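You operate a simulated robot arm through the tools that you are given. There is no shell and no other tool. Be economical: measure what you need, move in short steps, check, and stop when the job is done.

You run a simulated two-armed robot. Do the job below in one go: nothing can be reset, and whatever is moved stays where it is left.

TASK
Put the small white spool labelled "L-83" from the top of the service table on the top of the steel wall shelf and the small white spool marked "L-74" on the red cabinet top. Pick up the oil can with one hand, pass it to the other hand and put it on the small cream table top. Put the yellow spool on the top of the service table away on the top of the set-up table. Push the second red cabinet drawer from the top shut. Open the top red cabinet drawer, fetch the grey pulley from there and set it in the white tray and shut the drawer again. Stack the 25 A fuse from the red cabinet top on top of the 10 A fuse. Take the teal brush and put it in the teal box. Take the blue spool and put it on the top of the service table. Do these in any order. Set down upright: small white spool, oil can, yellow spool.

It is judged by the outcome, as a careful person would: the job done as asked, and still so three seconds after it is handed in. It fails if anything else is knocked over, pushed out of place, dropped, spilled or broken.

THE ROBOT
Two 7-joint arms with two-finger parallel grippers on one trunk, on a base that drives. Base frame: it is fixed to the floor where the robot stands at the start and does not move with it; the origin is under the middle of the robot, x ahead of it, y to its left, z up. Units: m, degrees, N and s.
The left shoulder is at the start at [0.05, 0.161, 1.123], the right one opposite. With the tool pointing down near the work surface each hand reaches from about 0.1 to 0.66 m from the robot's upright axis, wherever it stands, measured 20 degrees to its own side. Places, roughly: blue spool (7x7x6 cm) [-0.2, 4.5, 0.8]; fuse [2.5, 1.25, 1]; grey pulley [2.5, 1.25, 0.75]; oil can [0.5, -0.5, 1]; red cabinet top [2.5, 1.2, 0.9]; second red cabinet drawer [2.2, 1.2, 0.6]; small cream table top [-1, -1.2, 0.8]; small white spool [0.5, 0, 0.75]; teal box [0, 2.75, 0.75]; teal brush (5x3x21 cm) [2.5, -0.5, 1]; top of the service table [0.7, 0.1, 0.8]; top of the set-up table [0, 4.8, 0.8]; top of the steel wall shelf (18x22 cm) [2.52, 1.66, 0.88]; top red cabinet drawer [2.4, 1.2, 0.8]; white tray (14x21x10 cm) [0.2, 2.9, 0.8]; yellow spool (5x5x6 cm) [0.6, 0.6, 0.8]. Payload 3.43 kg a hand.
Tool frame (each hand has its own): the origin (TCP) lies between the finger pads and is the grasp point; the fingertips stand 0.03 m ahead of it; z points along the fingers, y is the line along which they close. Largest opening 0.094 m; finger width 0.028, thickness 0.01; the body of the gripper, 0.05 by 0.096 m, starts 0.055 m behind the TCP.
Orientation is that of the tool frame in the base frame, as [roll, pitch, yaw] about the fixed x, y, z axes, in that order (R = Rz(yaw) Ry(pitch) Rx(roll)). With the fingers straight down and closing along the base's y, the tool's x points along the base's -x, its y along +y and its z along -z.

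THE INTERFACE
- The arms move only by the tool play_rows. It takes "left_deltas", "right_deltas" or both (then of equal length, played together; a hand with none holds still); each is a list of rows, each a list of 7 numbers: the shift along the base's x, y, z in units of 25 mm (1.0 is 25 mm), then the turn, a rotation vector about the base's x, y, z in units of 5 degrees (1.0 is 5 degrees), then the opening, from 0 (shut) to 1 (fully open). In form: [[dx, dy, dz, wx, wy, wz, hand], ...]. A call has 1 to 10 rows; each row shifts and turns the commanded pose from where the row before left it. A call with a number of a shift or a turn outside -1 to 1 is refused whole. Rows are played at 5 a second. More than 0.05 m and 8.6 degrees between two rows, or a gripper value outside its range, and nothing of the call is played. Where a pose cannot be reached the arm comes as near as it can. A force on the tool above 40 N (or 10 N above the force at the start of the call, whichever is more), or a blocked arm, ends the call early, and 0.2 s more pass. Each finger travels about 0.045 m/s and halts on what it meets, pressing with about 30 N; the grip force reading is that of the motor and also rises with nothing between the fingers. The clock runs only during rows and for 0.2 s after the last one: add rows that do not move to give the fingers time. It gives the time, the measured TCP pose, the force on the tool (base axes), the opening and the grip force at its end, in the units of the frame above (readings bear some noise), with the torque about the TCP (base axes, N m) and any sound that the robot's microphone picked up.
- Cameras (640 x 400 px; columns grow to the right, rows downward): "scene" is now at [0.1405, 0.0177, 1.2512]; the picture's right is [0.10, -1.00, 0.00], its down [-0.44, -0.04, -0.90] and it looks along [0.89, 0.09, -0.45] (base axes); focal length 214 px, centre (320, 200). "left" rides on the left gripper at [0.076, -0.014, -0.103] in its tool frame; the picture's right is [0.18, 0.98, 0.00], its down [-0.75, 0.14, -0.64] and it looks along [-0.63, 0.12, 0.77] (tool axes); focal length 243 px, centre (320, 200). "right" rides on the right gripper at [0.076, 0.014, -0.103] in its tool frame; the picture's right is [-0.18, 0.98, 0.00], its down [-0.75, -0.14, -0.64] and it looks along [-0.63, -0.12, 0.77] (tool axes); focal length 243 px, centre (320, 200). There is no depth. A picture from a camera that has moved, and an enlarged one, comes with that camera's place and axes in the base frame and with its lens. The place of the scene camera against the robot may be out by one fixed shift of up to 0.018 m in any direction.
- snapshot(camera): a new picture of that camera. It takes no simulated time.
- raise_lower(by): slides the trunk up (or, below 0, down) by that many m; the arms and the scene camera ride with it, the base frame stays. It gives what a move gives, with no picture.
- base_move(legs): drives the robot by 1 to 6 legs, each [ahead, left, turn to the left] in m, m and degrees, along the robot's own axes; the way and the turn of a leg run together, so that a leg with both is an arc; at most 1.5 m and 180 degrees a leg. The arms and the cameras ride along, it lands a little off, and it stops where it bumps. It gives what a move gives.
- pan_tilt(pan, tilt): turns the head with the scene camera to pan (to the left, within 80 degrees either way) and tilt (down, from -29 to 69), counted from straight ahead of the robot. It gives what a move gives.
- close_up(camera, box): a new picture of the part [left, top, right, bottom] of that camera's present view, enlarged. It takes no simulated time.
- close_job(): hands the job in; it is judged then, once.

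Work in short steps. Places have to be worked out from the pictures, the camera data and where the tool is seen: move nearer, look again, correct. Check each grasp and each placing, and mend what went wrong. You have 525 turns and 318 pictures in all, those below and enlarged ones among them. Open the grippers and draw the arms clear of the work before you hand the job in, unless the task says otherwise; then end with one line.

The tools are called after "Request:" by a JSON object that holds its "fn" and its "kwargs". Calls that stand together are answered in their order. play_rows: Moves the arms, as the interface text tells. Its arguments: {"type":"object","properties":{"left_deltas":{"type":"array","items":{"type":"array","items":{"type":"number"}}},"right_deltas":{"type":"array","items":{"type":"array","items":{"type":"number"}}}},"required":[]} The other tools are called the same way: raise_lower (by) slides the trunk up or down; base_move (legs) drives the base; pan_tilt (pan, tilt) turns the head that bears the scene camera; snapshot (camera) takes a picture; close_up (camera, box) takes an enlarged picture of a part of a camera's view; close_job () hands the job in.

At the start:

```text
time_s: 0.0
left_tool_pos: [0.306, 0.1628, 1.1294]
left_ee_rot: [-179.9, 0.0, -179.9]
left_ft_force: [-0.4, -0.2, -0.2]
left_wrist_torque: [-0.01, 0.02, 0.01]
left_gripper_width: 0.0941
left_grasp_force: 0.1
right_tool_pos: [0.2677, -0.0955, 1.0758]
right_ee_rot: [179.9, -0.1, 179.9]
right_ft_force: [-0.7, 0.4, 1.2]
right_wrist_torque: [-0.03, 0.0, -0.01]
right_gripper_width: 0.094
right_grasp_force: 0.1
trunk travel left (down, up): [-0.15, 0.117]
robot x, y, heading: [0.0022, 0.0001, 0.0]
head pan, tilt: [5.6, 26.5]
```

scene: 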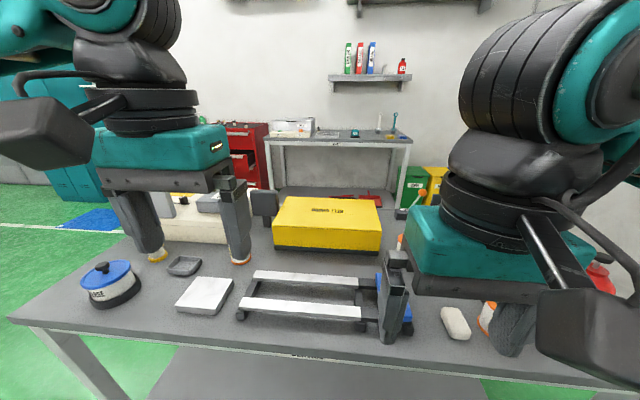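
right: 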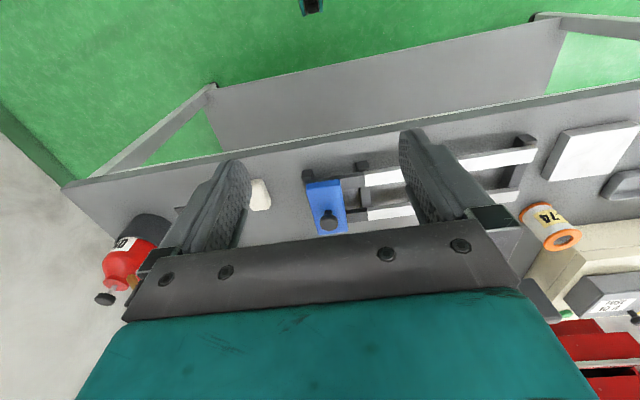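
left: 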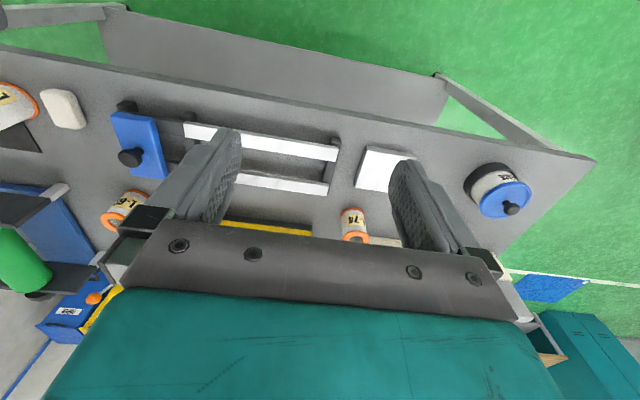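

The arms block much of the scene view; I enlarge the wrist views first to read the labels.

Request:
{"fn": "close_up", "kwargs": {"camera": "left", "box": [0, 60, 240, 260]}}

Request:
{"fn": "close_up", "kwargs": {"camera": "left", "box": [300, 120, 560, 280]}}

Request:
{"fn": "close_up", "kwargs": {"camera": "right", "box": [480, 140, 640, 360]}}

Request:
{"fn": "close_up", "kwargs": {"camera": "scene", "box": [180, 80, 460, 240]}}

```text
2.00 times, centred on (120, 160) of left
camera zoom: at [0.2303, 0.1475, 1.2324], right [-0.18, 0.98, 0.0], down [0.75, 0.14, 0.64], along [0.63, 0.12, -0.77], focal length 485 px, centre (720, 280)
```

zoom: 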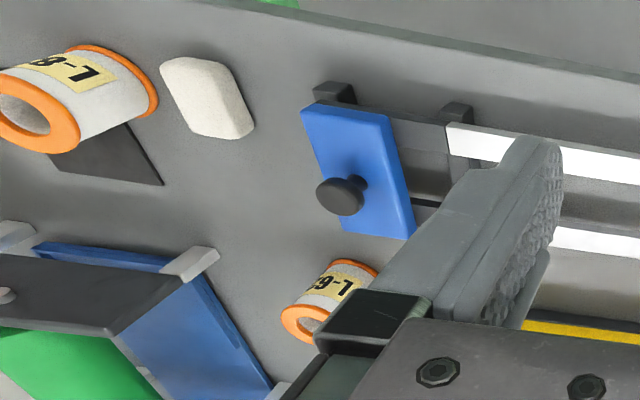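

```text
2.46 times, centred on (430, 200) of left
camera zoom: at [0.2303, 0.1475, 1.2324], right [-0.18, 0.98, 0.0], down [0.75, 0.14, 0.64], along [0.63, 0.12, -0.77], focal length 597 px, centre (49, 200)
```

zoom: 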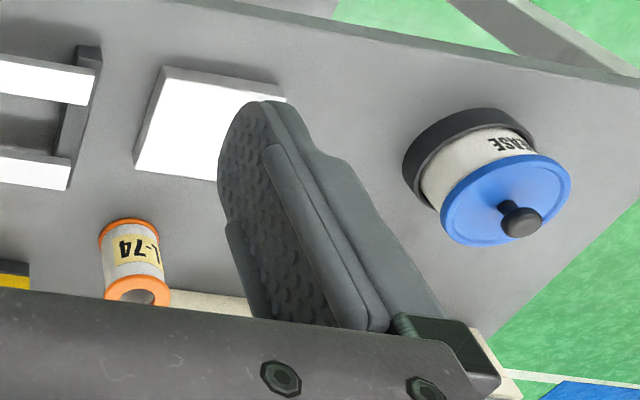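

```text
1.82 times, centred on (560, 250) of right
camera zoom: at [0.1903, -0.0808, 1.1783], right [0.19, 0.98, 0.0], down [0.75, -0.14, 0.64], along [0.63, -0.12, -0.77], focal length 441 px, centre (-116, 109)
```

zoom: 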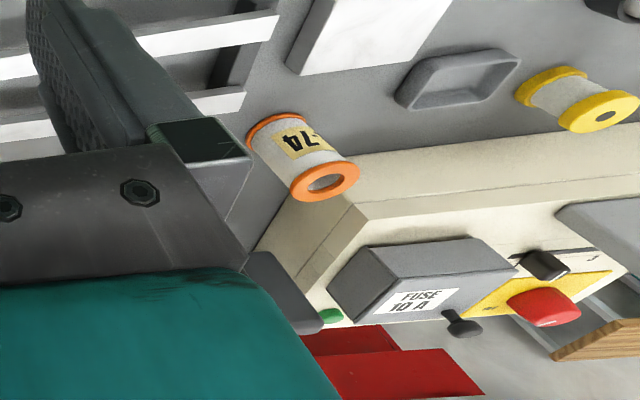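

```text
2.29 times, centred on (320, 160) of scene
camera zoom: at [0.1405, 0.0177, 1.2512], right [0.1, -1.0, 0.0], down [-0.44, -0.04, -0.9], along [0.89, 0.09, -0.45], focal length 490 px, centre (320, 291)
```

zoom: 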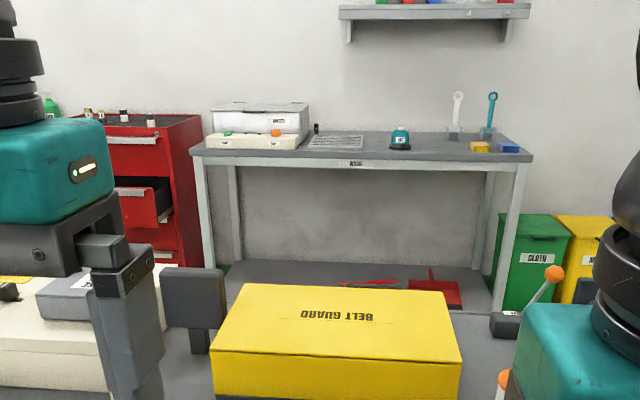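

Look around with the head: left, right.

Request:
{"fn": "pan_tilt", "kwargs": {"pan": 35, "tilt": 30}}

Request:
{"fn": "snapshot", "kwargs": {"camera": "scene"}}

Request:
{"fn": "pan_tilt", "kwargs": {"pan": -35, "tilt": 35}}

Request:
{"fn": "snapshot", "kwargs": {"camera": "scene"}}

Request:
{"fn": "pan_tilt", "kwargs": {"pan": 0, "tilt": 50}}

Request:
{"fn": "snapshot", "kwargs": {"camera": "scene"}}

```text
time_s: 0.9
left_tool_pos: [0.3069, 0.1629, 1.1297]
left_ee_rot: [180.0, 0.0, -180.0]
left_ft_force: [-0.8, 0.1, -0.3]
left_wrist_torque: [0.01, -0.02, 0.0]
left_gripper_width: 0.0942
left_grasp_force: 0.1
right_tool_pos: [0.267, -0.0947, 1.0762]
right_ee_rot: [179.9, 0.0, 180.0]
right_ft_force: [0.0, -0.4, 0.2]
right_wrist_torque: [0.02, -0.01, 0.01]
right_gripper_width: 0.0941
right_grasp_force: 0.1
trunk travel left (down, up): [-0.15, 0.117]
robot x, y, heading: [-0.0036, -0.0017, 0.0]
head pan, tilt: [35.0, 30.0]
```

```text
310 pictures are left
camera scene: at [0.1233, 0.0606, 1.2456], right [0.57, -0.82, 0.0], down [-0.41, -0.29, -0.87], along [0.71, 0.5, -0.5], focal length 214 px, centre (320, 200)
```

scene: 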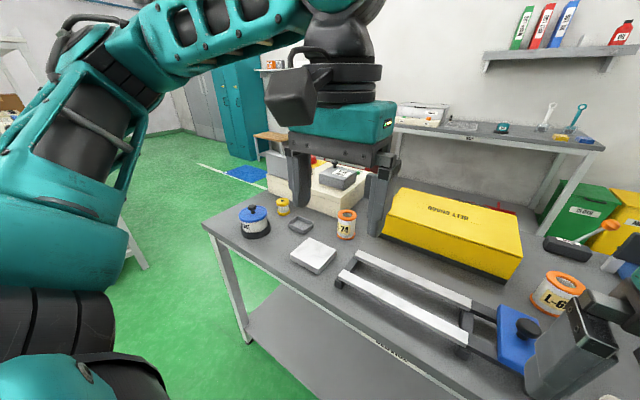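

```text
time_s: 2.4
left_tool_pos: [0.3053, 0.1613, 1.1285]
left_ee_rot: [180.0, 0.0, -179.8]
left_ft_force: [-1.8, 0.0, -0.4]
left_wrist_torque: [0.01, -0.01, -0.01]
left_gripper_width: 0.0941
left_grasp_force: 0.1
right_tool_pos: [0.2677, -0.0949, 1.0761]
right_ee_rot: [179.9, 0.1, 180.0]
right_ft_force: [-0.7, -0.2, 0.0]
right_wrist_torque: [0.01, -0.03, -0.02]
right_gripper_width: 0.094
right_grasp_force: 0.0
trunk travel left (down, up): [-0.15, 0.117]
robot x, y, heading: [0.0005, -0.0002, 0.1]
head pan, tilt: [-35.0, 35.0]
```

```text
309 pictures are left
camera scene: at [0.1214, -0.0416, 1.2378], right [-0.57, -0.82, 0.0], down [-0.47, 0.33, -0.82], along [0.67, -0.47, -0.57], focal length 214 px, centre (320, 200)
```

scene: 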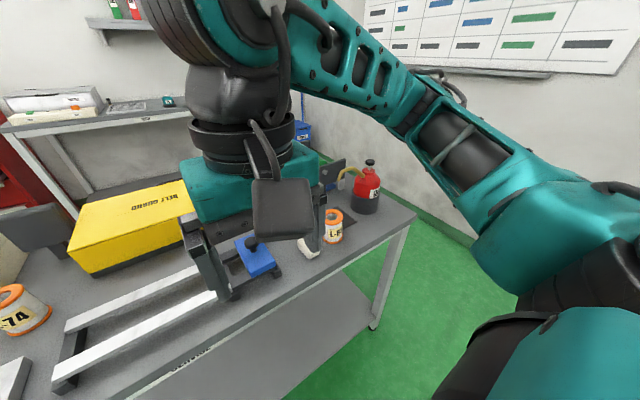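

```text
time_s: 3.4
left_tool_pos: [0.3055, 0.1632, 1.1294]
left_ee_rot: [-179.9, 0.0, 180.0]
left_ft_force: [0.1, 0.5, 0.2]
left_wrist_torque: [0.0, 0.0, -0.02]
left_gripper_width: 0.0941
left_grasp_force: 0.0
right_tool_pos: [0.2684, -0.0948, 1.0751]
right_ee_rot: [179.9, 0.1, 179.9]
right_ft_force: [-1.1, -0.8, -0.5]
right_wrist_torque: [0.01, 0.0, 0.02]
right_gripper_width: 0.0938
right_grasp_force: 0.0
trunk travel left (down, up): [-0.15, 0.117]
robot x, y, heading: [-0.003, 0.0023, -0.0]
head pan, tilt: [0.0, 50.0]
```

```text
308 pictures are left
camera scene: at [0.1262, 0.0087, 1.2161], right [0.0, -1.0, 0.0], down [-0.77, 0.0, -0.64], along [0.64, 0.0, -0.77], focal length 214 px, centre (320, 200)
```

scene: 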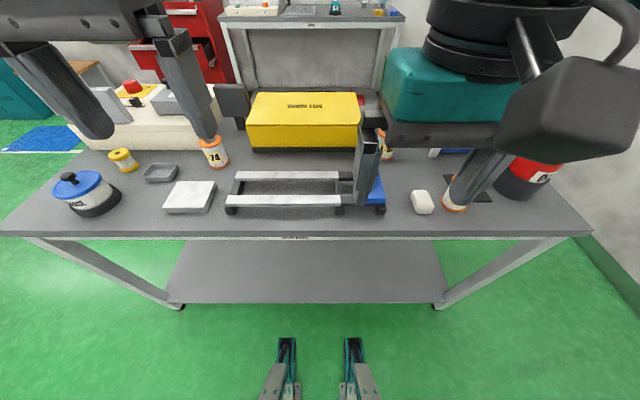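

Zoom on the spool labels.

Request:
{"fn": "close_up", "kwargs": {"camera": "scene", "box": [340, 120, 500, 220]}}

Request:
{"fn": "close_up", "kwargs": {"camera": "scene", "box": [40, 60, 280, 220]}}

Request:
{"fn": "close_up", "kwargs": {"camera": "right", "box": [60, 160, 360, 320]}}

```text
4.00 times, centred on (420, 170) of scene
camera zoom: at [0.1262, 0.0087, 1.2161], right [0.0, -1.0, 0.0], down [-0.77, 0.0, -0.64], along [0.64, 0.0, -0.77], focal length 858 px, centre (-80, 320)
```

zoom: 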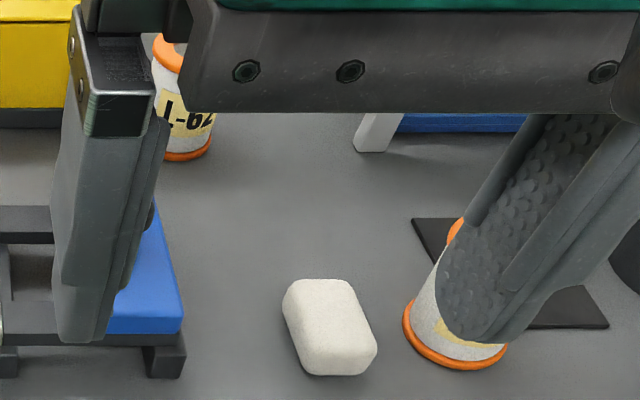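

```text
2.50 times, centred on (160, 140) of scene
camera zoom: at [0.1262, 0.0087, 1.2161], right [0.0, -1.0, 0.0], down [-0.77, 0.0, -0.64], along [0.64, 0.0, -0.77], focal length 536 px, centre (720, 350)
```

zoom: 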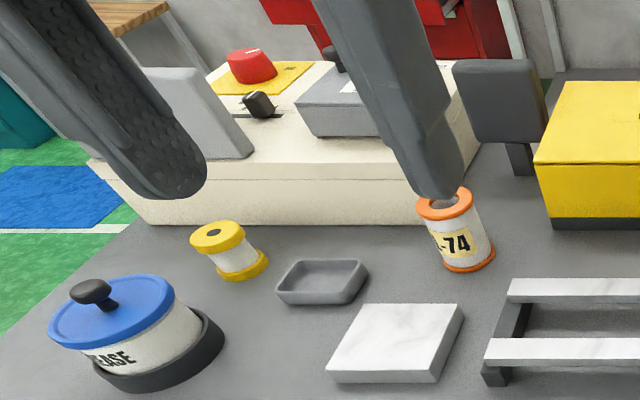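

```text
2.13 times, centred on (210, 240) of right
camera zoom: at [0.1902, -0.0808, 1.1783], right [0.19, 0.98, 0.0], down [0.75, -0.14, 0.64], along [0.63, -0.12, -0.77], focal length 518 px, centre (555, 115)
```

zoom: 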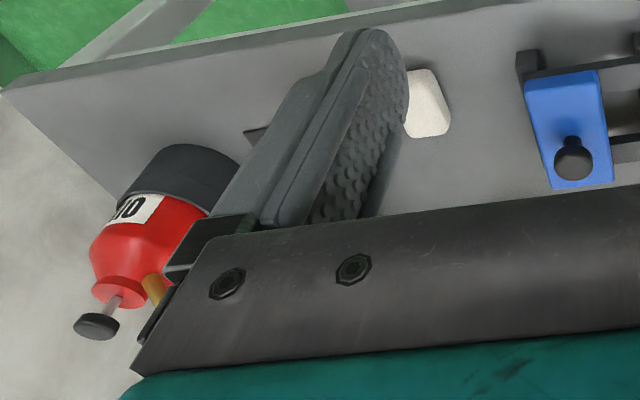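

L-74 and L-62 read; the right-hand spool is hidden by a finger. I move the right hand outward and back, to read it.

Request:
{"fn": "play_rows", "kwargs": {"right_deltas": [[-1, -1, 0, 0, 0, 0, 1], [-1, -1, 0, 0, 0, 0, 1], [-1, -1, 0, 0, 0, 0, 1], [-1, -1, 0, 0, 0, 0, 1], [0, -1, 0, 0, 0, 0, 1], [0, -1, 0, 0, 0, 0, 1], [0, -1, 0, 0, 0, 0, 1]]}}

Request:
{"fn": "snapshot", "kwargs": {"camera": "scene"}}

Request:
{"fn": "snapshot", "kwargs": {"camera": "right"}}

```text
time_s: 5.0
left_tool_pos: [0.3066, 0.1633, 1.13]
left_ee_rot: [179.9, 0.0, -179.9]
left_ft_force: [0.7, 0.7, 0.0]
left_wrist_torque: [-0.02, 0.0, -0.02]
left_gripper_width: 0.0943
left_grasp_force: 0.1
right_tool_pos: [0.1909, -0.2645, 1.1029]
right_ee_rot: [179.8, 0.0, -180.0]
right_ft_force: [0.0, 0.7, -0.7]
right_wrist_torque: [-0.03, 0.0, -0.03]
right_gripper_width: 0.0938
right_grasp_force: 0.0
right hand out of reach, approached as far as the arm can: row 3, 4
trunk travel left (down, up): [-0.15, 0.117]
robot x, y, heading: [-0.001, -0.0011, 0.1]
head pan, tilt: [0.0, 50.0]
```

```text
304 pictures are left
camera scene: at [0.1258, 0.0085, 1.2161], right [0.0, -1.0, 0.0], down [-0.77, 0.0, -0.64], along [0.64, 0.0, -0.77], focal length 214 px, centre (320, 200)
```

scene: 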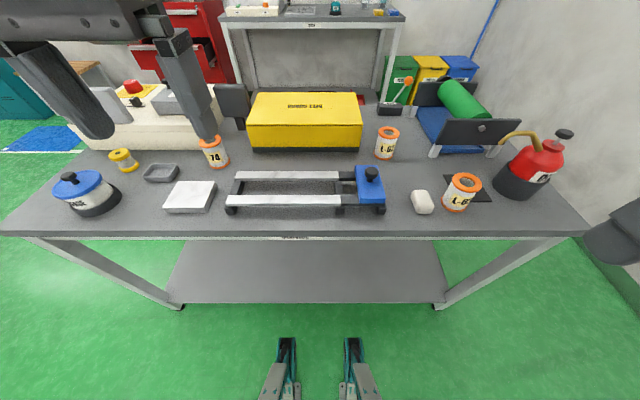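

```text
303 pictures are left
camera right: at [0.114, -0.2498, 1.2058], right [0.18, 0.98, 0.0], down [0.75, -0.14, 0.64], along [0.63, -0.12, -0.77], focal length 243 px, centre (320, 200)
```

right: 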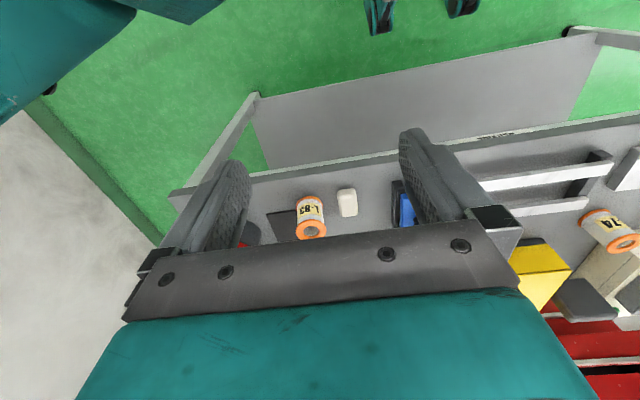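

Request:
{"fn": "close_up", "kwargs": {"camera": "scene", "box": [360, 110, 580, 230]}}

Request:
{"fn": "close_up", "kwargs": {"camera": "right", "box": [270, 170, 390, 250]}}

```text
2.91 times, centred on (470, 170) of scene
camera zoom: at [0.1258, 0.0085, 1.2161], right [0.0, -1.0, 0.0], down [-0.77, 0.0, -0.64], along [0.64, 0.0, -0.77], focal length 624 px, centre (-116, 287)
```

zoom: 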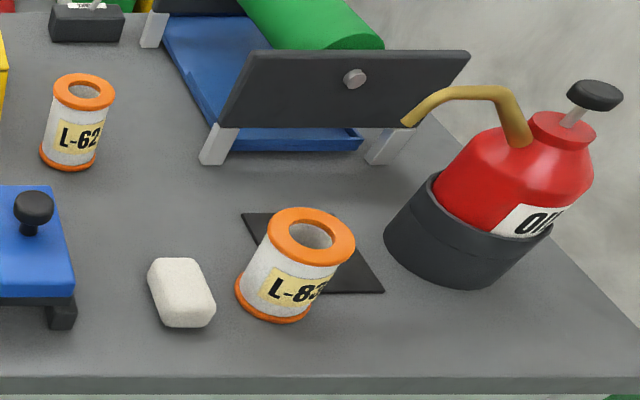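

```text
5.00 times, centred on (330, 210) of right
camera zoom: at [0.114, -0.2498, 1.2058], right [0.18, 0.98, 0.0], down [0.75, -0.14, 0.64], along [0.63, -0.12, -0.77], focal length 1213 px, centre (270, 150)
```

zoom: 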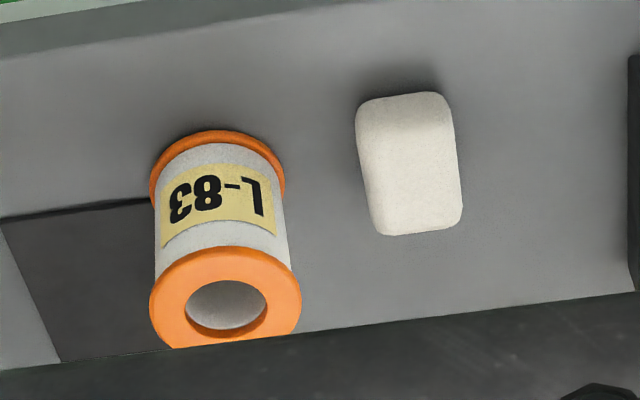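

L-83 is the right spool, about [0.483, -0.338], top z≈0.85; L-74 about [0.604, 0.296]. I drive 6 cm nearer, then bring both hands above them.

Request:
{"fn": "base_move", "kwargs": {"legs": [[0.06, 0, 0]]}}

Request:
{"fn": "play_rows", "kwargs": {"left_deltas": [[1, 1, -0.5, 0, 0, 0, 1], [1, 1, -0.5, 0, 0, 0, 1], [1, 1, -0.5, 0, 0, 0, 1], [1, 1, -0.5, 0, 0, 0, 1], [1, 1, -0.5, 0, 0, 0, 1], [1, 0, -0.5, 0, 0, 0, 1], [1, 0, -0.5, 0, 0, 0, 1], [1, 0, -0.5, 0, 0, 0, 1], [0, 0, 0, 0, 0, 0, 1]], "right_deltas": [[1, -0.3, -0.5, 0, 0, 0, 1], [1, -0.3, -0.5, 0, 0, 0, 1], [1, -0.3, -0.5, 0, 0, 0, 1], [1, -0.3, -0.5, 0, 0, 0, 1], [1, -0.3, -0.5, 0, 0, 0, 1], [1, -0.3, 0, 0, 0, 0, 1], [1, -0.3, 0, 0, 0, 0, 1], [1, -0.3, 0, 0, 0, 0, 1], [1, -0.5, 0, 0, 0, 0, 1]]}}

Request:
{"fn": "snapshot", "kwargs": {"camera": "left"}}

Request:
{"fn": "snapshot", "kwargs": {"camera": "right"}}

Request:
{"fn": "snapshot", "kwargs": {"camera": "scene"}}

```text
time_s: 5.9
left_tool_pos: [0.3654, 0.1632, 1.1299]
left_ee_rot: [180.0, -0.1, 180.0]
left_ft_force: [1.4, -0.4, -0.1]
left_wrist_torque: [-0.02, 0.02, -0.01]
left_gripper_width: 0.094
left_grasp_force: 0.0
right_tool_pos: [0.2519, -0.2632, 1.1023]
right_ee_rot: [179.9, 0.0, 180.0]
right_ft_force: [0.8, 0.1, -0.2]
right_wrist_torque: [-0.03, 0.05, -0.01]
right_gripper_width: 0.0936
right_grasp_force: 0.0
trunk travel left (down, up): [-0.15, 0.117]
robot x, y, heading: [0.0578, -0.0003, -0.1]
head pan, tilt: [0.0, 50.0]
```

```text
time_s: 7.9
left_tool_pos: [0.5677, 0.2905, 1.0287]
left_ee_rot: [180.0, 0.1, 180.0]
left_ft_force: [-0.8, -0.1, -0.7]
left_wrist_torque: [-0.02, -0.03, 0.02]
left_gripper_width: 0.094
left_grasp_force: 0.0
right_tool_pos: [0.4756, -0.338, 1.0392]
right_ee_rot: [179.8, 0.0, 179.8]
right_ft_force: [0.7, 0.0, 0.0]
right_wrist_torque: [0.01, -0.01, 0.03]
right_gripper_width: 0.0938
right_grasp_force: 0.1
trunk travel left (down, up): [-0.15, 0.117]
robot x, y, heading: [0.0605, 0.0017, -0.1]
head pan, tilt: [0.0, 50.0]
```

```text
300 pictures are left
camera left: at [0.4915, 0.2746, 1.131], right [-0.18, 0.98, 0.0], down [0.75, 0.14, 0.64], along [0.63, 0.12, -0.77], focal length 243 px, centre (320, 200)
```

left: 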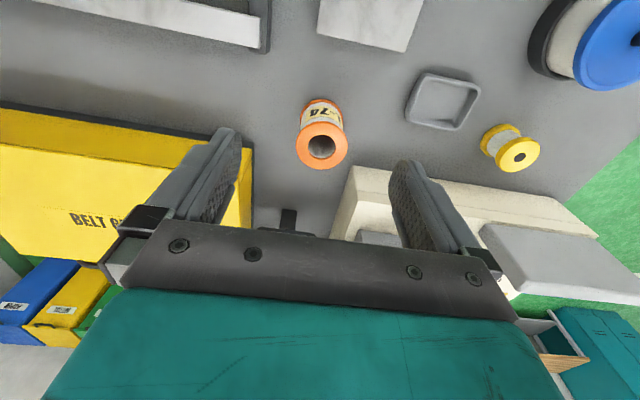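

```text
299 pictures are left
camera right: at [0.3975, -0.3228, 1.1422], right [0.18, 0.98, 0.0], down [0.75, -0.14, 0.64], along [0.63, -0.12, -0.77], focal length 243 px, centre (320, 200)
```

right: 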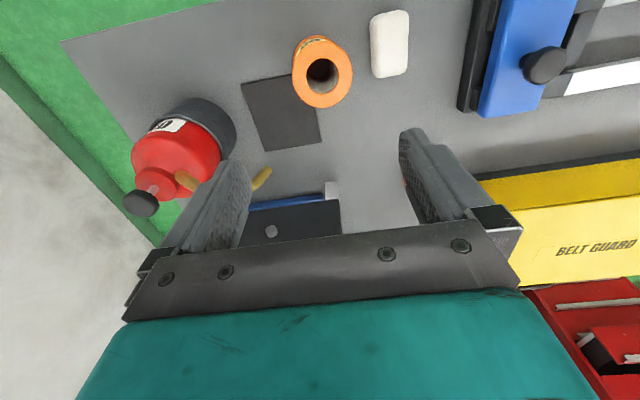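

```text
298 pictures are left
camera scene: at [0.1858, 0.0088, 1.216], right [0.0, -1.0, 0.0], down [-0.77, 0.0, -0.64], along [0.64, 0.0, -0.77], focal length 214 px, centre (320, 200)
```

scene: 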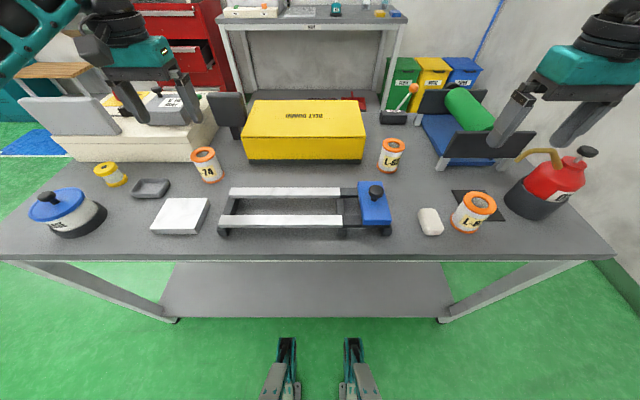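

Both spools sit below the hands; refined positions: L-83 ≈[0.459,-0.333], L-74 ≈[0.63,0.304], tops ≈0.86. I lower both to just above them and look again.

Request:
{"fn": "play_rows", "kwargs": {"left_deltas": [[0.5, 0.1, -1, 0, 0, 0, 1], [0.5, 0.1, -1, 0, 0, 0, 1], [0.5, 0.1, -1, 0, 0, 0, 1], [0.5, 0.1, -1, 0, 0, 0, 1], [0.5, 0.1, -0.4, 0, 0, 0, 1], [0, 0, 0, 0, 0, 0, 1]], "right_deltas": [[-0.2, 0.1, -1, 0, 0, 0, 1], [-0.2, 0.1, -1, 0, 0, 0, 1], [-0.2, 0, -1, 0, 0, 0, 1], [-0.1, 0, -1, 0, 0, 0, 1], [0, 0, -0.8, 0, 0, 0, 1], [0, 0, 0, 0, 0, 0, 1]]}}

Request:
{"fn": "snapshot", "kwargs": {"camera": "left"}}

Request:
{"fn": "snapshot", "kwargs": {"camera": "right"}}

Request:
{"fn": "snapshot", "kwargs": {"camera": "scene"}}

```text
time_s: 9.3
left_tool_pos: [0.6268, 0.301, 0.9198]
left_ee_rot: [180.0, 0.0, 180.0]
left_ft_force: [0.7, 0.7, -0.4]
left_wrist_torque: [0.03, 0.01, -0.03]
left_gripper_width: 0.094
left_grasp_force: 0.0
right_tool_pos: [0.4582, -0.3326, 0.9196]
right_ee_rot: [180.0, 0.0, 179.8]
right_ft_force: [0.0, 0.5, -0.1]
right_wrist_torque: [0.02, 0.01, -0.01]
right_gripper_width: 0.0942
right_grasp_force: 0.1
trunk travel left (down, up): [-0.15, 0.117]
robot x, y, heading: [0.0569, 0.0024, -0.1]
head pan, tilt: [0.0, 50.0]
```

```text
297 pictures are left
camera left: at [0.5507, 0.2855, 1.0227], right [-0.18, 0.98, 0.0], down [0.75, 0.14, 0.64], along [0.63, 0.12, -0.77], focal length 243 px, centre (320, 200)
```

left: 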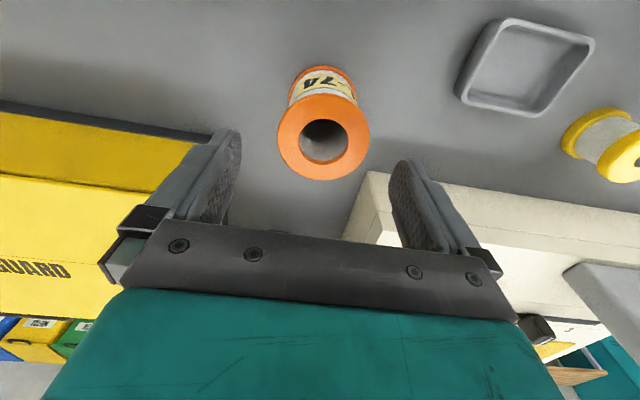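

```text
296 pictures are left
camera right: at [0.381, -0.3185, 1.023], right [0.19, 0.98, 0.0], down [0.75, -0.14, 0.64], along [0.63, -0.12, -0.77], focal length 243 px, centre (320, 200)
```

right: 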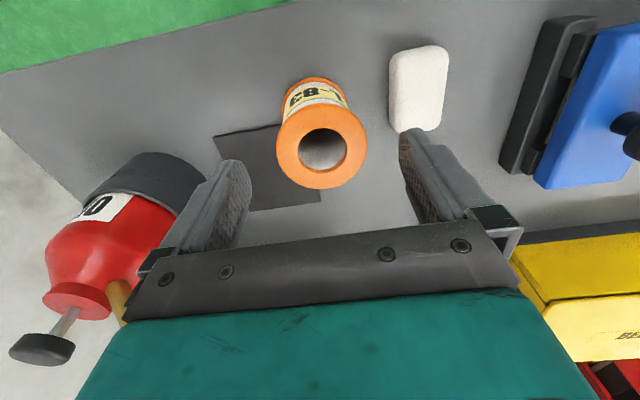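

```text
295 pictures are left
camera scene: at [0.1857, 0.0088, 1.2161], right [0.0, -1.0, 0.0], down [-0.77, 0.0, -0.64], along [0.64, 0.0, -0.77], focal length 214 px, centre (320, 200)
```

scene: 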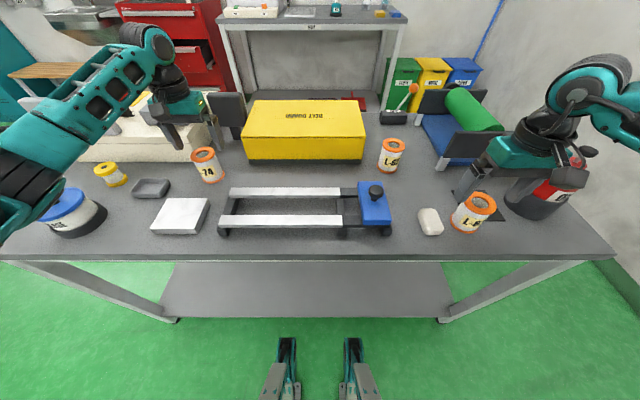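

Hands are centred within a few mm. The soap is close to the right hand's inner finger, so I pre-close the right to 0.85 and go down 8 cm with both, then grip.

Request:
{"fn": "play_rows", "kwargs": {"left_deltas": [[0, 0, 0, 0, 0, 0, 0.9], [0, 0, -0.8, 0, 0, 0, 0.9], [0, 0, -0.8, 0, 0, 0, 0.9], [0, 0, -0.8, 0, 0, 0, 0.9], [0, 0, -0.8, 0, 0, 0, 0.9], [0, 0, 0, 0, 0, 0, 0.9]], "right_deltas": [[0, -0.08, 0, 0, 0, 0, 0.82], [0, 0, -0.8, 0, 0, 0, 0.82], [0, 0, -0.8, 0, 0, 0, 0.82], [0, 0, -0.8, 0, 0, 0, 0.82], [0, 0, -0.8, 0, 0, 0, 0.82], [0, 0, 0, 0, 0, 0, 0.82]]}}

Request:
{"fn": "snapshot", "kwargs": {"camera": "right"}}

Request:
{"fn": "snapshot", "kwargs": {"camera": "scene"}}

```text
time_s: 10.7
left_tool_pos: [0.6263, 0.3023, 0.8399]
left_ee_rot: [179.9, 0.0, -179.9]
left_ft_force: [0.3, -0.9, -0.2]
left_wrist_torque: [0.01, 0.02, -0.02]
left_gripper_width: 0.0847
left_grasp_force: 0.0
right_tool_pos: [0.4574, -0.3337, 0.8419]
right_ee_rot: [179.9, -0.1, 180.0]
right_ft_force: [-0.3, 0.4, 0.1]
right_wrist_torque: [-0.01, -0.02, 0.0]
right_gripper_width: 0.0772
right_grasp_force: 0.0
trunk travel left (down, up): [-0.15, 0.117]
robot x, y, heading: [0.06, -0.0013, -0.1]
head pan, tilt: [0.0, 50.0]
```

```text
294 pictures are left
camera right: at [0.3809, -0.3191, 0.9443], right [0.19, 0.98, 0.0], down [0.75, -0.14, 0.64], along [0.63, -0.12, -0.77], focal length 243 px, centre (320, 200)
```

right: 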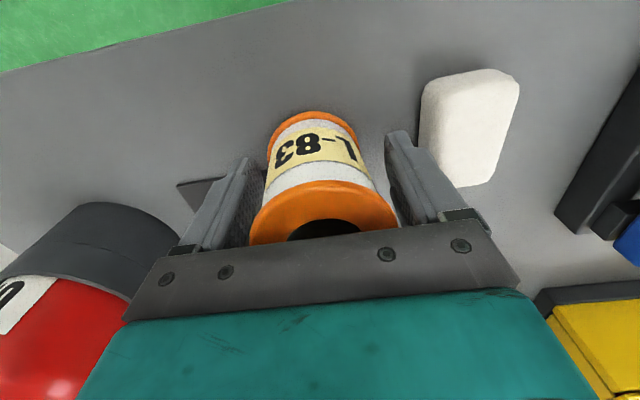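

```text
293 pictures are left
camera scene: at [0.1857, 0.0088, 1.2161], right [0.0, -1.0, 0.0], down [-0.77, 0.0, -0.64], along [0.64, 0.0, -0.77], focal length 214 px, centre (320, 200)
```

scene: 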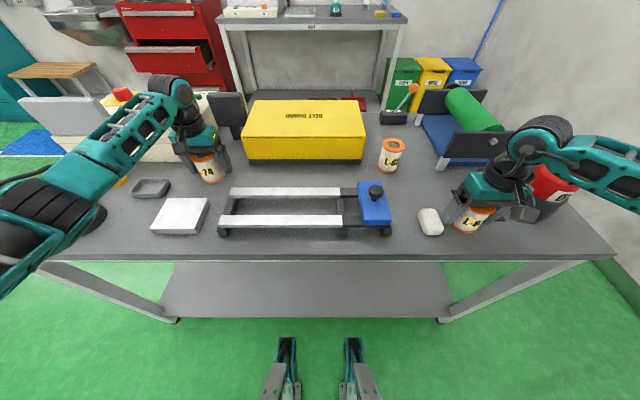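

Both spools stand between the fingers. Close both.

Request:
{"fn": "play_rows", "kwargs": {"left_deltas": [[0, 0, 0, 0, 0, 0, 0.3], [0, 0, 0, 0, 0, 0, 0.3], [0, 0, 0, 0, 0, 0, 0.3], [0, 0, 0, 0, 0, 0, 0.3]], "right_deltas": [[0, 0, 0, 0, 0, 0, 0.3], [0, 0, 0, 0, 0, 0, 0.3], [0, 0, 0, 0, 0, 0, 0.3], [0, 0, 0, 0, 0, 0, 0.3]]}}

Request:
{"fn": "play_rows", "kwargs": {"left_deltas": [[0, 0, 0.5, 0, 0, 0, 0.3], [0, 0, 1, 0, 0, 0, 0.3], [0, 0, 1, 0, 0, 0, 0.3], [0, 0, 1, 0, 0, 0, 0.3], [0, 0, 1, 0, 0, 0, 0.3]], "right_deltas": [[0, 0, 0.5, 0, 0, 0, 0.3], [0, 0, 1, 0, 0, 0, 0.3], [0, 0, 1, 0, 0, 0, 0.3], [0, 0, 1, 0, 0, 0, 0.3], [0, 0, 1, 0, 0, 0, 0.3]]}}

Request:
{"fn": "snapshot", "kwargs": {"camera": "scene"}}

```text
time_s: 11.7
left_tool_pos: [0.6261, 0.3015, 0.8405]
left_ee_rot: [-179.9, 0.0, -179.9]
left_ft_force: [0.9, 0.3, -0.3]
left_wrist_torque: [0.06, -0.01, 0.02]
left_gripper_width: 0.0602
left_grasp_force: 30.1
right_tool_pos: [0.4583, -0.3345, 0.8419]
right_ee_rot: [179.9, 0.1, 179.9]
right_ft_force: [0.6, -1.2, 2.4]
right_wrist_torque: [-0.1, -0.07, 0.0]
right_gripper_width: 0.0591
right_grasp_force: 30.1
trunk travel left (down, up): [-0.15, 0.117]
robot x, y, heading: [0.0631, 0.0002, 0.2]
head pan, tilt: [0.0, 50.0]
```

```text
time_s: 12.9
left_tool_pos: [0.6263, 0.2996, 0.9529]
left_ee_rot: [-180.0, -0.1, -180.0]
left_ft_force: [-1.0, 0.1, -1.8]
left_wrist_torque: [-0.03, -0.01, 0.0]
left_gripper_width: 0.0593
left_grasp_force: 29.6
right_tool_pos: [0.4584, -0.3316, 0.9543]
right_ee_rot: [179.9, 0.0, 179.8]
right_ft_force: [0.9, 0.1, -1.1]
right_wrist_torque: [-0.02, -0.03, 0.01]
right_gripper_width: 0.0586
right_grasp_force: 30.1
trunk travel left (down, up): [-0.15, 0.117]
robot x, y, heading: [0.0593, -0.0042, 0.1]
head pan, tilt: [0.0, 50.0]
```

```text
292 pictures are left
camera scene: at [0.1856, 0.009, 1.216], right [0.0, -1.0, 0.0], down [-0.77, 0.0, -0.64], along [0.64, 0.0, -0.77], focal length 214 px, centre (320, 200)
```

scene: 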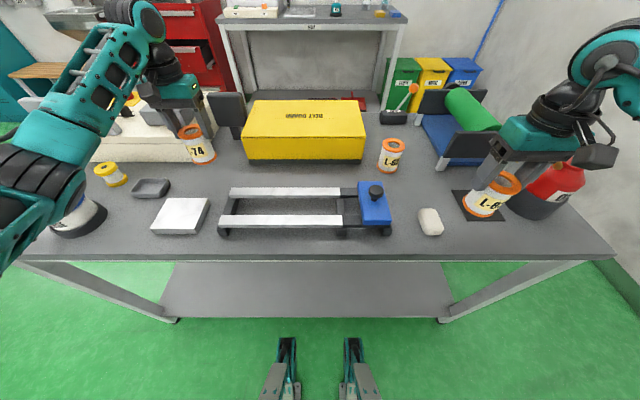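

Both spools are held. Raise and tuck the arms, then look left for the driving path.

Request:
{"fn": "play_rows", "kwargs": {"left_deltas": [[-1, -0.5, 1, 0, 0, 0, 0.3], [-1, -0.5, 1, 0, 0, 0, 0.3], [-1, -0.5, 1, 0, 0, 0, 0.3], [-1, -0.5, 1, 0, 0, 0, 0.3], [-1, 0, 1, 0, 0, 0, 0.3], [-1, 0, 1, 0, 0, 0, 0.3], [-1, 0, 0, 0, 0, 0, 0.3], [-1, 0, 0, 0, 0, 0, 0.3]], "right_deltas": [[0, 0.5, 1, 0, 0, 0, 0.3], [0, 0.5, 1, 0, 0, 0, 0.3], [0, 0.5, 1, 0, 0, 0, 0.3], [0, 0.5, 1, 0, 0, 0, 0.3], [-1, 0, 1, 0, 0, 0, 0.3], [-0.5, 0, 1, 0, 0, 0, 0.3], [0, 0, 0, 0, 0, 0, 0.3], [0, 0, 0, 0, 0, 0, 0.3]]}}

Request:
{"fn": "base_move", "kwargs": {"legs": [[-0.25, 0, 0]]}}

Request:
{"fn": "pan_tilt", "kwargs": {"pan": 60, "tilt": 25}}

Request:
{"fn": "snapshot", "kwargs": {"camera": "scene"}}

```text
time_s: 14.7
left_tool_pos: [0.4283, 0.2488, 1.1042]
left_ee_rot: [-180.0, 0.0, -179.9]
left_ft_force: [0.1, -0.4, -1.7]
left_wrist_torque: [0.0, -0.01, 0.05]
left_gripper_width: 0.0592
left_grasp_force: 30.0
right_tool_pos: [0.4211, -0.2845, 1.1044]
right_ee_rot: [179.9, -0.1, 179.8]
right_ft_force: [-0.6, -0.2, -2.9]
right_wrist_torque: [-0.03, 0.03, 0.01]
right_gripper_width: 0.0589
right_grasp_force: 30.1
trunk travel left (down, up): [-0.15, 0.117]
robot x, y, heading: [0.0605, 0.0003, 0.3]
head pan, tilt: [0.0, 50.0]
```

```text
time_s: 16.6
left_tool_pos: [0.1802, 0.2474, 1.1027]
left_ee_rot: [-180.0, 0.1, 179.6]
left_ft_force: [0.5, 0.0, -2.5]
left_wrist_torque: [0.0, 0.0, 0.03]
left_gripper_width: 0.0594
left_grasp_force: 30.1
right_tool_pos: [0.1707, -0.2869, 1.1027]
right_ee_rot: [180.0, 0.0, 179.4]
right_ft_force: [-0.9, 1.0, -1.2]
right_wrist_torque: [0.01, -0.07, -0.02]
right_gripper_width: 0.0586
right_grasp_force: 29.8
trunk travel left (down, up): [-0.15, 0.117]
robot x, y, heading: [-0.1903, -0.0005, -0.3]
head pan, tilt: [0.0, 50.0]
```

```text
time_s: 17.9
left_tool_pos: [0.1811, 0.247, 1.1034]
left_ee_rot: [-180.0, 0.0, 179.6]
left_ft_force: [0.4, -0.8, -1.3]
left_wrist_torque: [0.02, 0.02, 0.0]
left_gripper_width: 0.0588
left_grasp_force: 29.8
right_tool_pos: [0.1713, -0.2873, 1.1025]
right_ee_rot: [179.9, 0.0, 179.5]
right_ft_force: [-0.9, 0.6, -2.1]
right_wrist_torque: [-0.03, 0.01, 0.02]
right_gripper_width: 0.0587
right_grasp_force: 29.9
trunk travel left (down, up): [-0.15, 0.117]
robot x, y, heading: [-0.1897, 0.0013, -0.2]
head pan, tilt: [60.0, 25.0]
```

```text
291 pictures are left
camera scene: at [-0.0935, 0.0888, 1.2535], right [0.86, -0.51, 0.0], down [-0.21, -0.36, -0.91], along [0.46, 0.78, -0.42], focal length 214 px, centre (320, 200)
```

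scene: 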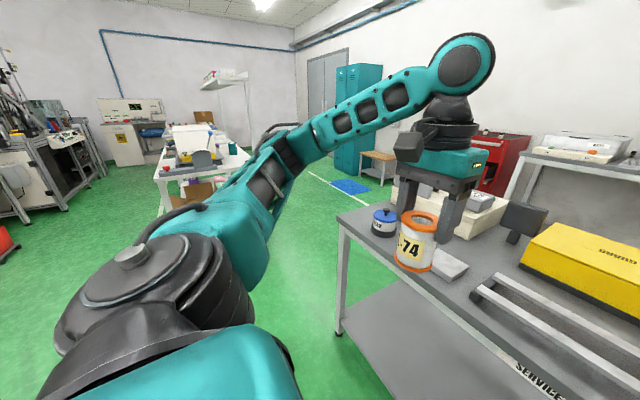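

Corridor to the left of the table is clear. Drive left to y≈1.4, then forward toward the red cabinet.

Request:
{"fn": "base_move", "kwargs": {"legs": [[0, 1.35, 0], [1.1, 0, 0]]}}

Request:
{"fn": "pan_tilt", "kwargs": {"pan": 0, "tilt": 25}}

Request:
{"fn": "snapshot", "kwargs": {"camera": "scene"}}

```text
time_s: 31.5
left_tool_pos: [0.3752, 1.5757, 1.1079]
left_ee_rot: [178.8, 0.5, -179.3]
left_ft_force: [0.3, -0.8, -1.7]
left_wrist_torque: [0.01, -0.03, 0.0]
left_gripper_width: 0.0593
left_grasp_force: 30.4
right_tool_pos: [0.3755, 1.033, 1.1065]
right_ee_rot: [179.1, 1.0, 179.9]
right_ft_force: [-0.1, -0.3, -1.7]
right_wrist_torque: [-0.03, 0.04, -0.01]
right_gripper_width: 0.059
right_grasp_force: 29.2
trunk travel left (down, up): [-0.15, 0.117]
robot x, y, heading: [0.0317, 1.3289, -0.3]
head pan, tilt: [60.0, 25.0]
stopped in leg 2: the robot was blocked; the commanded pose is now the measured one
```

```text
time_s: 32.8
left_tool_pos: [0.3759, 1.5748, 1.1067]
left_ee_rot: [178.8, 0.6, -179.4]
left_ft_force: [-0.4, 0.0, -1.8]
left_wrist_torque: [0.0, 0.0, -0.01]
left_gripper_width: 0.0592
left_grasp_force: 29.9
right_tool_pos: [0.3738, 1.0334, 1.108]
right_ee_rot: [179.0, 1.4, 179.7]
right_ft_force: [0.2, 0.0, -1.7]
right_wrist_torque: [0.02, 0.01, 0.0]
right_gripper_width: 0.0587
right_grasp_force: 29.7
trunk travel left (down, up): [-0.15, 0.117]
robot x, y, heading: [0.0305, 1.3322, -0.3]
head pan, tilt: [0.0, 25.0]
```

```text
290 pictures are left
camera scene: at [0.15, 1.3263, 1.2564], right [0.0, -1.0, -0.01], down [-0.4, 0.01, -0.92], along [0.92, 0.0, -0.4], focal length 214 px, centre (320, 200)
```

scene: 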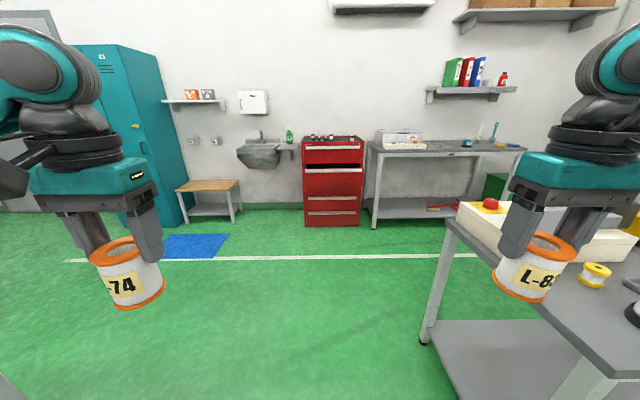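

Something blocked the base, and it tilts about 1°. Look down-left and down-right to find it.

Request:
{"fn": "pan_tilt", "kwargs": {"pan": 0, "tilt": 65}}

Request:
{"fn": "snapshot", "kwargs": {"camera": "scene"}}

Request:
{"fn": "pan_tilt", "kwargs": {"pan": 60, "tilt": 50}}

Request:
{"fn": "snapshot", "kwargs": {"camera": "scene"}}

Request:
{"fn": "pan_tilt", "kwargs": {"pan": -60, "tilt": 50}}

Request:
{"fn": "snapshot", "kwargs": {"camera": "scene"}}

```text
time_s: 33.9
left_tool_pos: [0.3762, 1.5754, 1.1076]
left_ee_rot: [178.7, 0.7, -179.6]
left_ft_force: [-0.2, 0.3, -1.4]
left_wrist_torque: [0.04, -0.03, -0.03]
left_gripper_width: 0.0595
left_grasp_force: 29.7
right_tool_pos: [0.3732, 1.0341, 1.1068]
right_ee_rot: [179.1, 1.4, 179.7]
right_ft_force: [-0.2, -0.1, -2.6]
right_wrist_torque: [-0.01, 0.04, -0.02]
right_gripper_width: 0.0588
right_grasp_force: 30.1
trunk travel left (down, up): [-0.15, 0.117]
robot x, y, heading: [0.0328, 1.3327, -0.1]
head pan, tilt: [0.0, 65.0]
```

```text
289 pictures are left
camera scene: at [0.1201, 1.327, 1.2001], right [0.0, -1.0, -0.01], down [-0.9, 0.01, -0.45], along [0.45, 0.01, -0.9], focal length 214 px, centre (320, 200)
```

scene: 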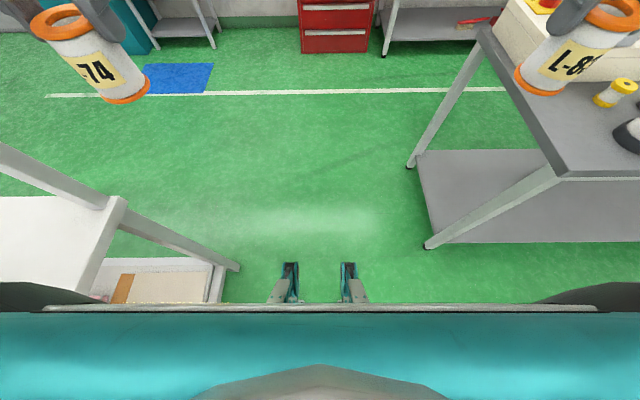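

```text
time_s: 35.2
left_tool_pos: [0.3774, 1.5752, 1.1072]
left_ee_rot: [178.8, 0.7, -179.5]
left_ft_force: [-1.0, -0.4, -2.3]
left_wrist_torque: [-0.04, -0.04, -0.02]
left_gripper_width: 0.0591
left_grasp_force: 30.1
right_tool_pos: [0.3733, 1.0324, 1.1071]
right_ee_rot: [179.1, 1.4, 179.7]
right_ft_force: [1.0, 0.2, -2.0]
right_wrist_torque: [-0.01, 0.02, 0.02]
right_gripper_width: 0.0586
right_grasp_force: 30.0
trunk travel left (down, up): [-0.15, 0.117]
robot x, y, heading: [0.0354, 1.3306, -0.2]
head pan, tilt: [60.0, 50.0]
```

```text
288 pictures are left
camera scene: at [0.0978, 1.3933, 1.2185], right [0.86, -0.5, 0.01], down [-0.37, -0.65, -0.66], along [0.34, 0.56, -0.75], focal length 214 px, centre (320, 200)
```

scene: 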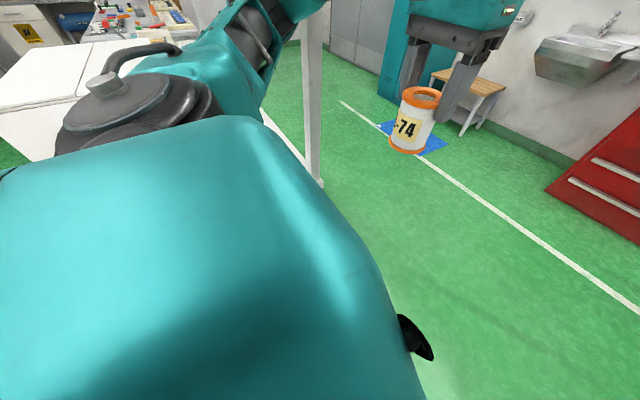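

```text
time_s: 37.2
left_tool_pos: [0.3764, 1.5753, 1.1073]
left_ee_rot: [178.8, 0.7, -179.4]
left_ft_force: [-0.4, -0.1, -2.1]
left_wrist_torque: [-0.02, 0.0, -0.02]
left_gripper_width: 0.0591
left_grasp_force: 30.3
right_tool_pos: [0.3723, 1.0319, 1.1086]
right_ee_rot: [179.1, 1.3, 179.7]
right_ft_force: [0.6, 0.3, -0.5]
right_wrist_torque: [0.02, 0.03, 0.01]
right_gripper_width: 0.0588
right_grasp_force: 29.5
trunk travel left (down, up): [-0.15, 0.117]
robot x, y, heading: [0.0334, 1.329, -0.1]
head pan, tilt: [-60.0, 50.0]
```

```text
287 pictures are left
camera scene: at [0.0974, 1.2598, 1.2167], right [-0.87, -0.5, -0.03], down [-0.36, 0.67, -0.64], along [0.34, -0.55, -0.77], focal length 214 px, centre (320, 200)
```

scene: 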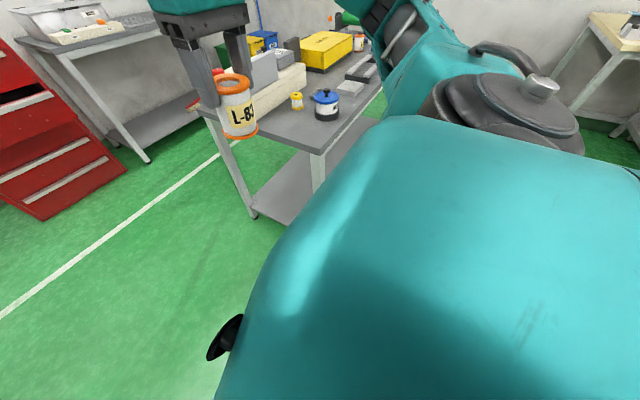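

A white table's corner leg stands at about [0.31,1.79], touching my left side; the service table leg is at y≈0.72. I back off, centre at y≈1.25 between them.

Request:
{"fn": "base_move", "kwargs": {"legs": [[-0.1, -0.03, 0], [0, -0.06, 0]]}}

Request:
{"fn": "pan_tilt", "kwargs": {"pan": 75, "tilt": 25}}

Request:
{"fn": "snapshot", "kwargs": {"camera": "scene"}}

Request:
{"fn": "snapshot", "kwargs": {"camera": "left"}}

```text
time_s: 39.1
left_tool_pos: [0.2959, 1.494, 1.0962]
left_ee_rot: [179.6, -0.9, -179.6]
left_ft_force: [0.3, -1.1, -2.1]
left_wrist_torque: [0.01, -0.02, -0.01]
left_gripper_width: 0.0595
left_grasp_force: 30.6
right_tool_pos: [0.2916, 0.9533, 1.1032]
right_ee_rot: [179.9, -0.1, 179.7]
right_ft_force: [0.4, 0.0, -2.4]
right_wrist_torque: [0.01, -0.01, -0.04]
right_gripper_width: 0.0585
right_grasp_force: 30.4
trunk travel left (down, up): [-0.15, 0.117]
robot x, y, heading: [-0.0705, 1.2412, -0.2]
head pan, tilt: [-60.0, 50.0]
```

```text
time_s: 41.3
left_tool_pos: [0.2962, 1.4944, 1.095]
left_ee_rot: [179.7, -0.9, -179.5]
left_ft_force: [0.6, -0.2, -1.1]
left_wrist_torque: [0.02, 0.0, 0.0]
left_gripper_width: 0.0593
left_grasp_force: 30.3
right_tool_pos: [0.2919, 0.9534, 1.1039]
right_ee_rot: [179.9, 0.0, 179.7]
right_ft_force: [0.0, -0.6, -1.1]
right_wrist_torque: [0.0, 0.0, 0.0]
right_gripper_width: 0.0585
right_grasp_force: 30.0
trunk travel left (down, up): [-0.15, 0.117]
robot x, y, heading: [-0.0665, 1.2395, -0.3]
head pan, tilt: [75.0, 25.0]
```

```text
286 pictures are left
camera scene: at [0.0054, 1.3377, 1.2535], right [0.96, -0.26, 0.0], down [-0.11, -0.41, -0.91], along [0.24, 0.87, -0.42], focal length 214 px, centre (320, 200)
```

scene: 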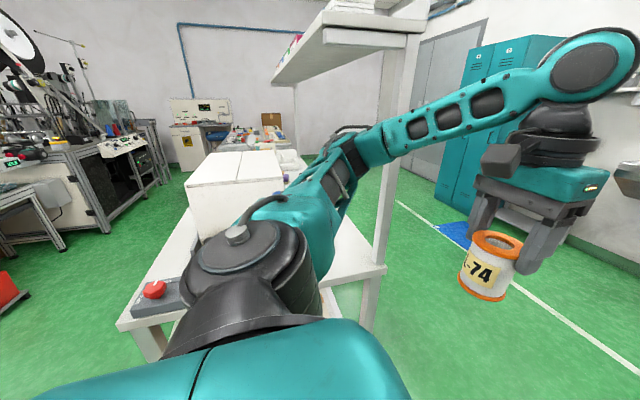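

```text
285 pictures are left
camera left: at [0.2222, 1.4772, 1.1997], right [-0.19, 0.98, 0.01], down [0.76, 0.14, 0.63], along [0.62, 0.13, -0.78], focal length 243 px, centre (320, 200)
```

left: 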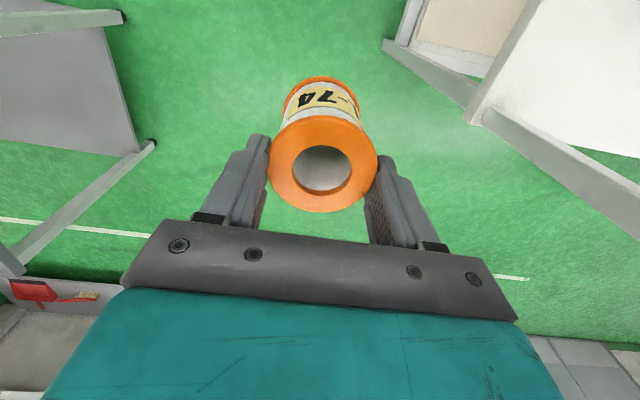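

My left forearm had hit the post of the white workstation's overhead shelf (x≈0.3,y≈1.75). I bring hands forward and inward to narrow the elbows, then recheck.

Request:
{"fn": "play_rows", "kwargs": {"left_deltas": [[1, -0.8, 0, 0, 0, 0, 0.3], [1, -0.8, 0, 0, 0, 0, 0.3], [1, -0.8, 0, 0, 0, 0, 0.3], [1, -0.8, 0, 0, 0, 0, 0.3], [1, -0.8, 0, 0, 0, 0, 0.3], [1, -0.8, 0, 0, 0, 0, 0.3]], "right_deltas": [[1, 0.8, 0, 0, 0, 0, 0.3], [1, 0.8, 0, 0, 0, 0, 0.3], [1, 0.8, 0, 0, 0, 0, 0.3], [1, 0.8, 0, 0, 0, 0, 0.3], [1, 0.8, 0, 0, 0, 0, 0.3], [1, 0.8, 0, 0, 0, 0, 0.3]]}}

Request:
{"fn": "base_move", "kwargs": {"legs": [[0, -0.1, 0]]}}

Request:
{"fn": "snapshot", "kwargs": {"camera": "scene"}}

```text
time_s: 42.7
left_tool_pos: [0.4457, 1.3744, 1.0955]
left_ee_rot: [179.5, -0.9, -179.5]
left_ft_force: [1.0, -0.1, -1.2]
left_wrist_torque: [0.01, -0.03, 0.03]
left_gripper_width: 0.0591
left_grasp_force: 30.3
right_tool_pos: [0.4436, 1.0732, 1.1024]
right_ee_rot: [180.0, -0.1, 179.7]
right_ft_force: [0.6, 1.0, -1.4]
right_wrist_torque: [-0.02, 0.01, -0.03]
right_gripper_width: 0.0585
right_grasp_force: 30.2
trunk travel left (down, up): [-0.15, 0.117]
robot x, y, heading: [-0.0688, 1.2406, -0.3]
head pan, tilt: [75.0, 25.0]
```

```text
time_s: 44.2
left_tool_pos: [0.4447, 1.2803, 1.0977]
left_ee_rot: [179.6, -0.9, -179.6]
left_ft_force: [-0.4, 0.1, -1.4]
left_wrist_torque: [0.03, 0.01, -0.02]
left_gripper_width: 0.0594
left_grasp_force: 30.8
right_tool_pos: [0.4414, 0.9782, 1.1034]
right_ee_rot: [179.8, 0.0, 179.7]
right_ft_force: [0.3, -0.3, -0.9]
right_wrist_torque: [0.01, 0.01, 0.0]
right_gripper_width: 0.0589
right_grasp_force: 29.9
trunk travel left (down, up): [-0.15, 0.117]
robot x, y, heading: [-0.0688, 1.1505, -0.2]
head pan, tilt: [75.0, 25.0]
```

```text
284 pictures are left
camera scene: at [0.005, 1.2428, 1.2536], right [0.96, -0.26, 0.0], down [-0.11, -0.41, -0.91], along [0.24, 0.87, -0.42], focal length 214 px, centre (320, 200)
```

scene: 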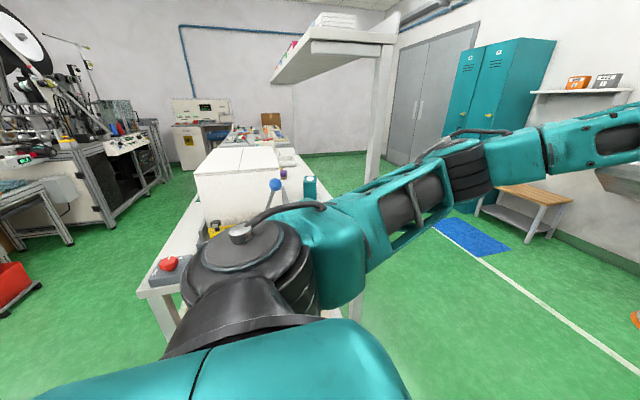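

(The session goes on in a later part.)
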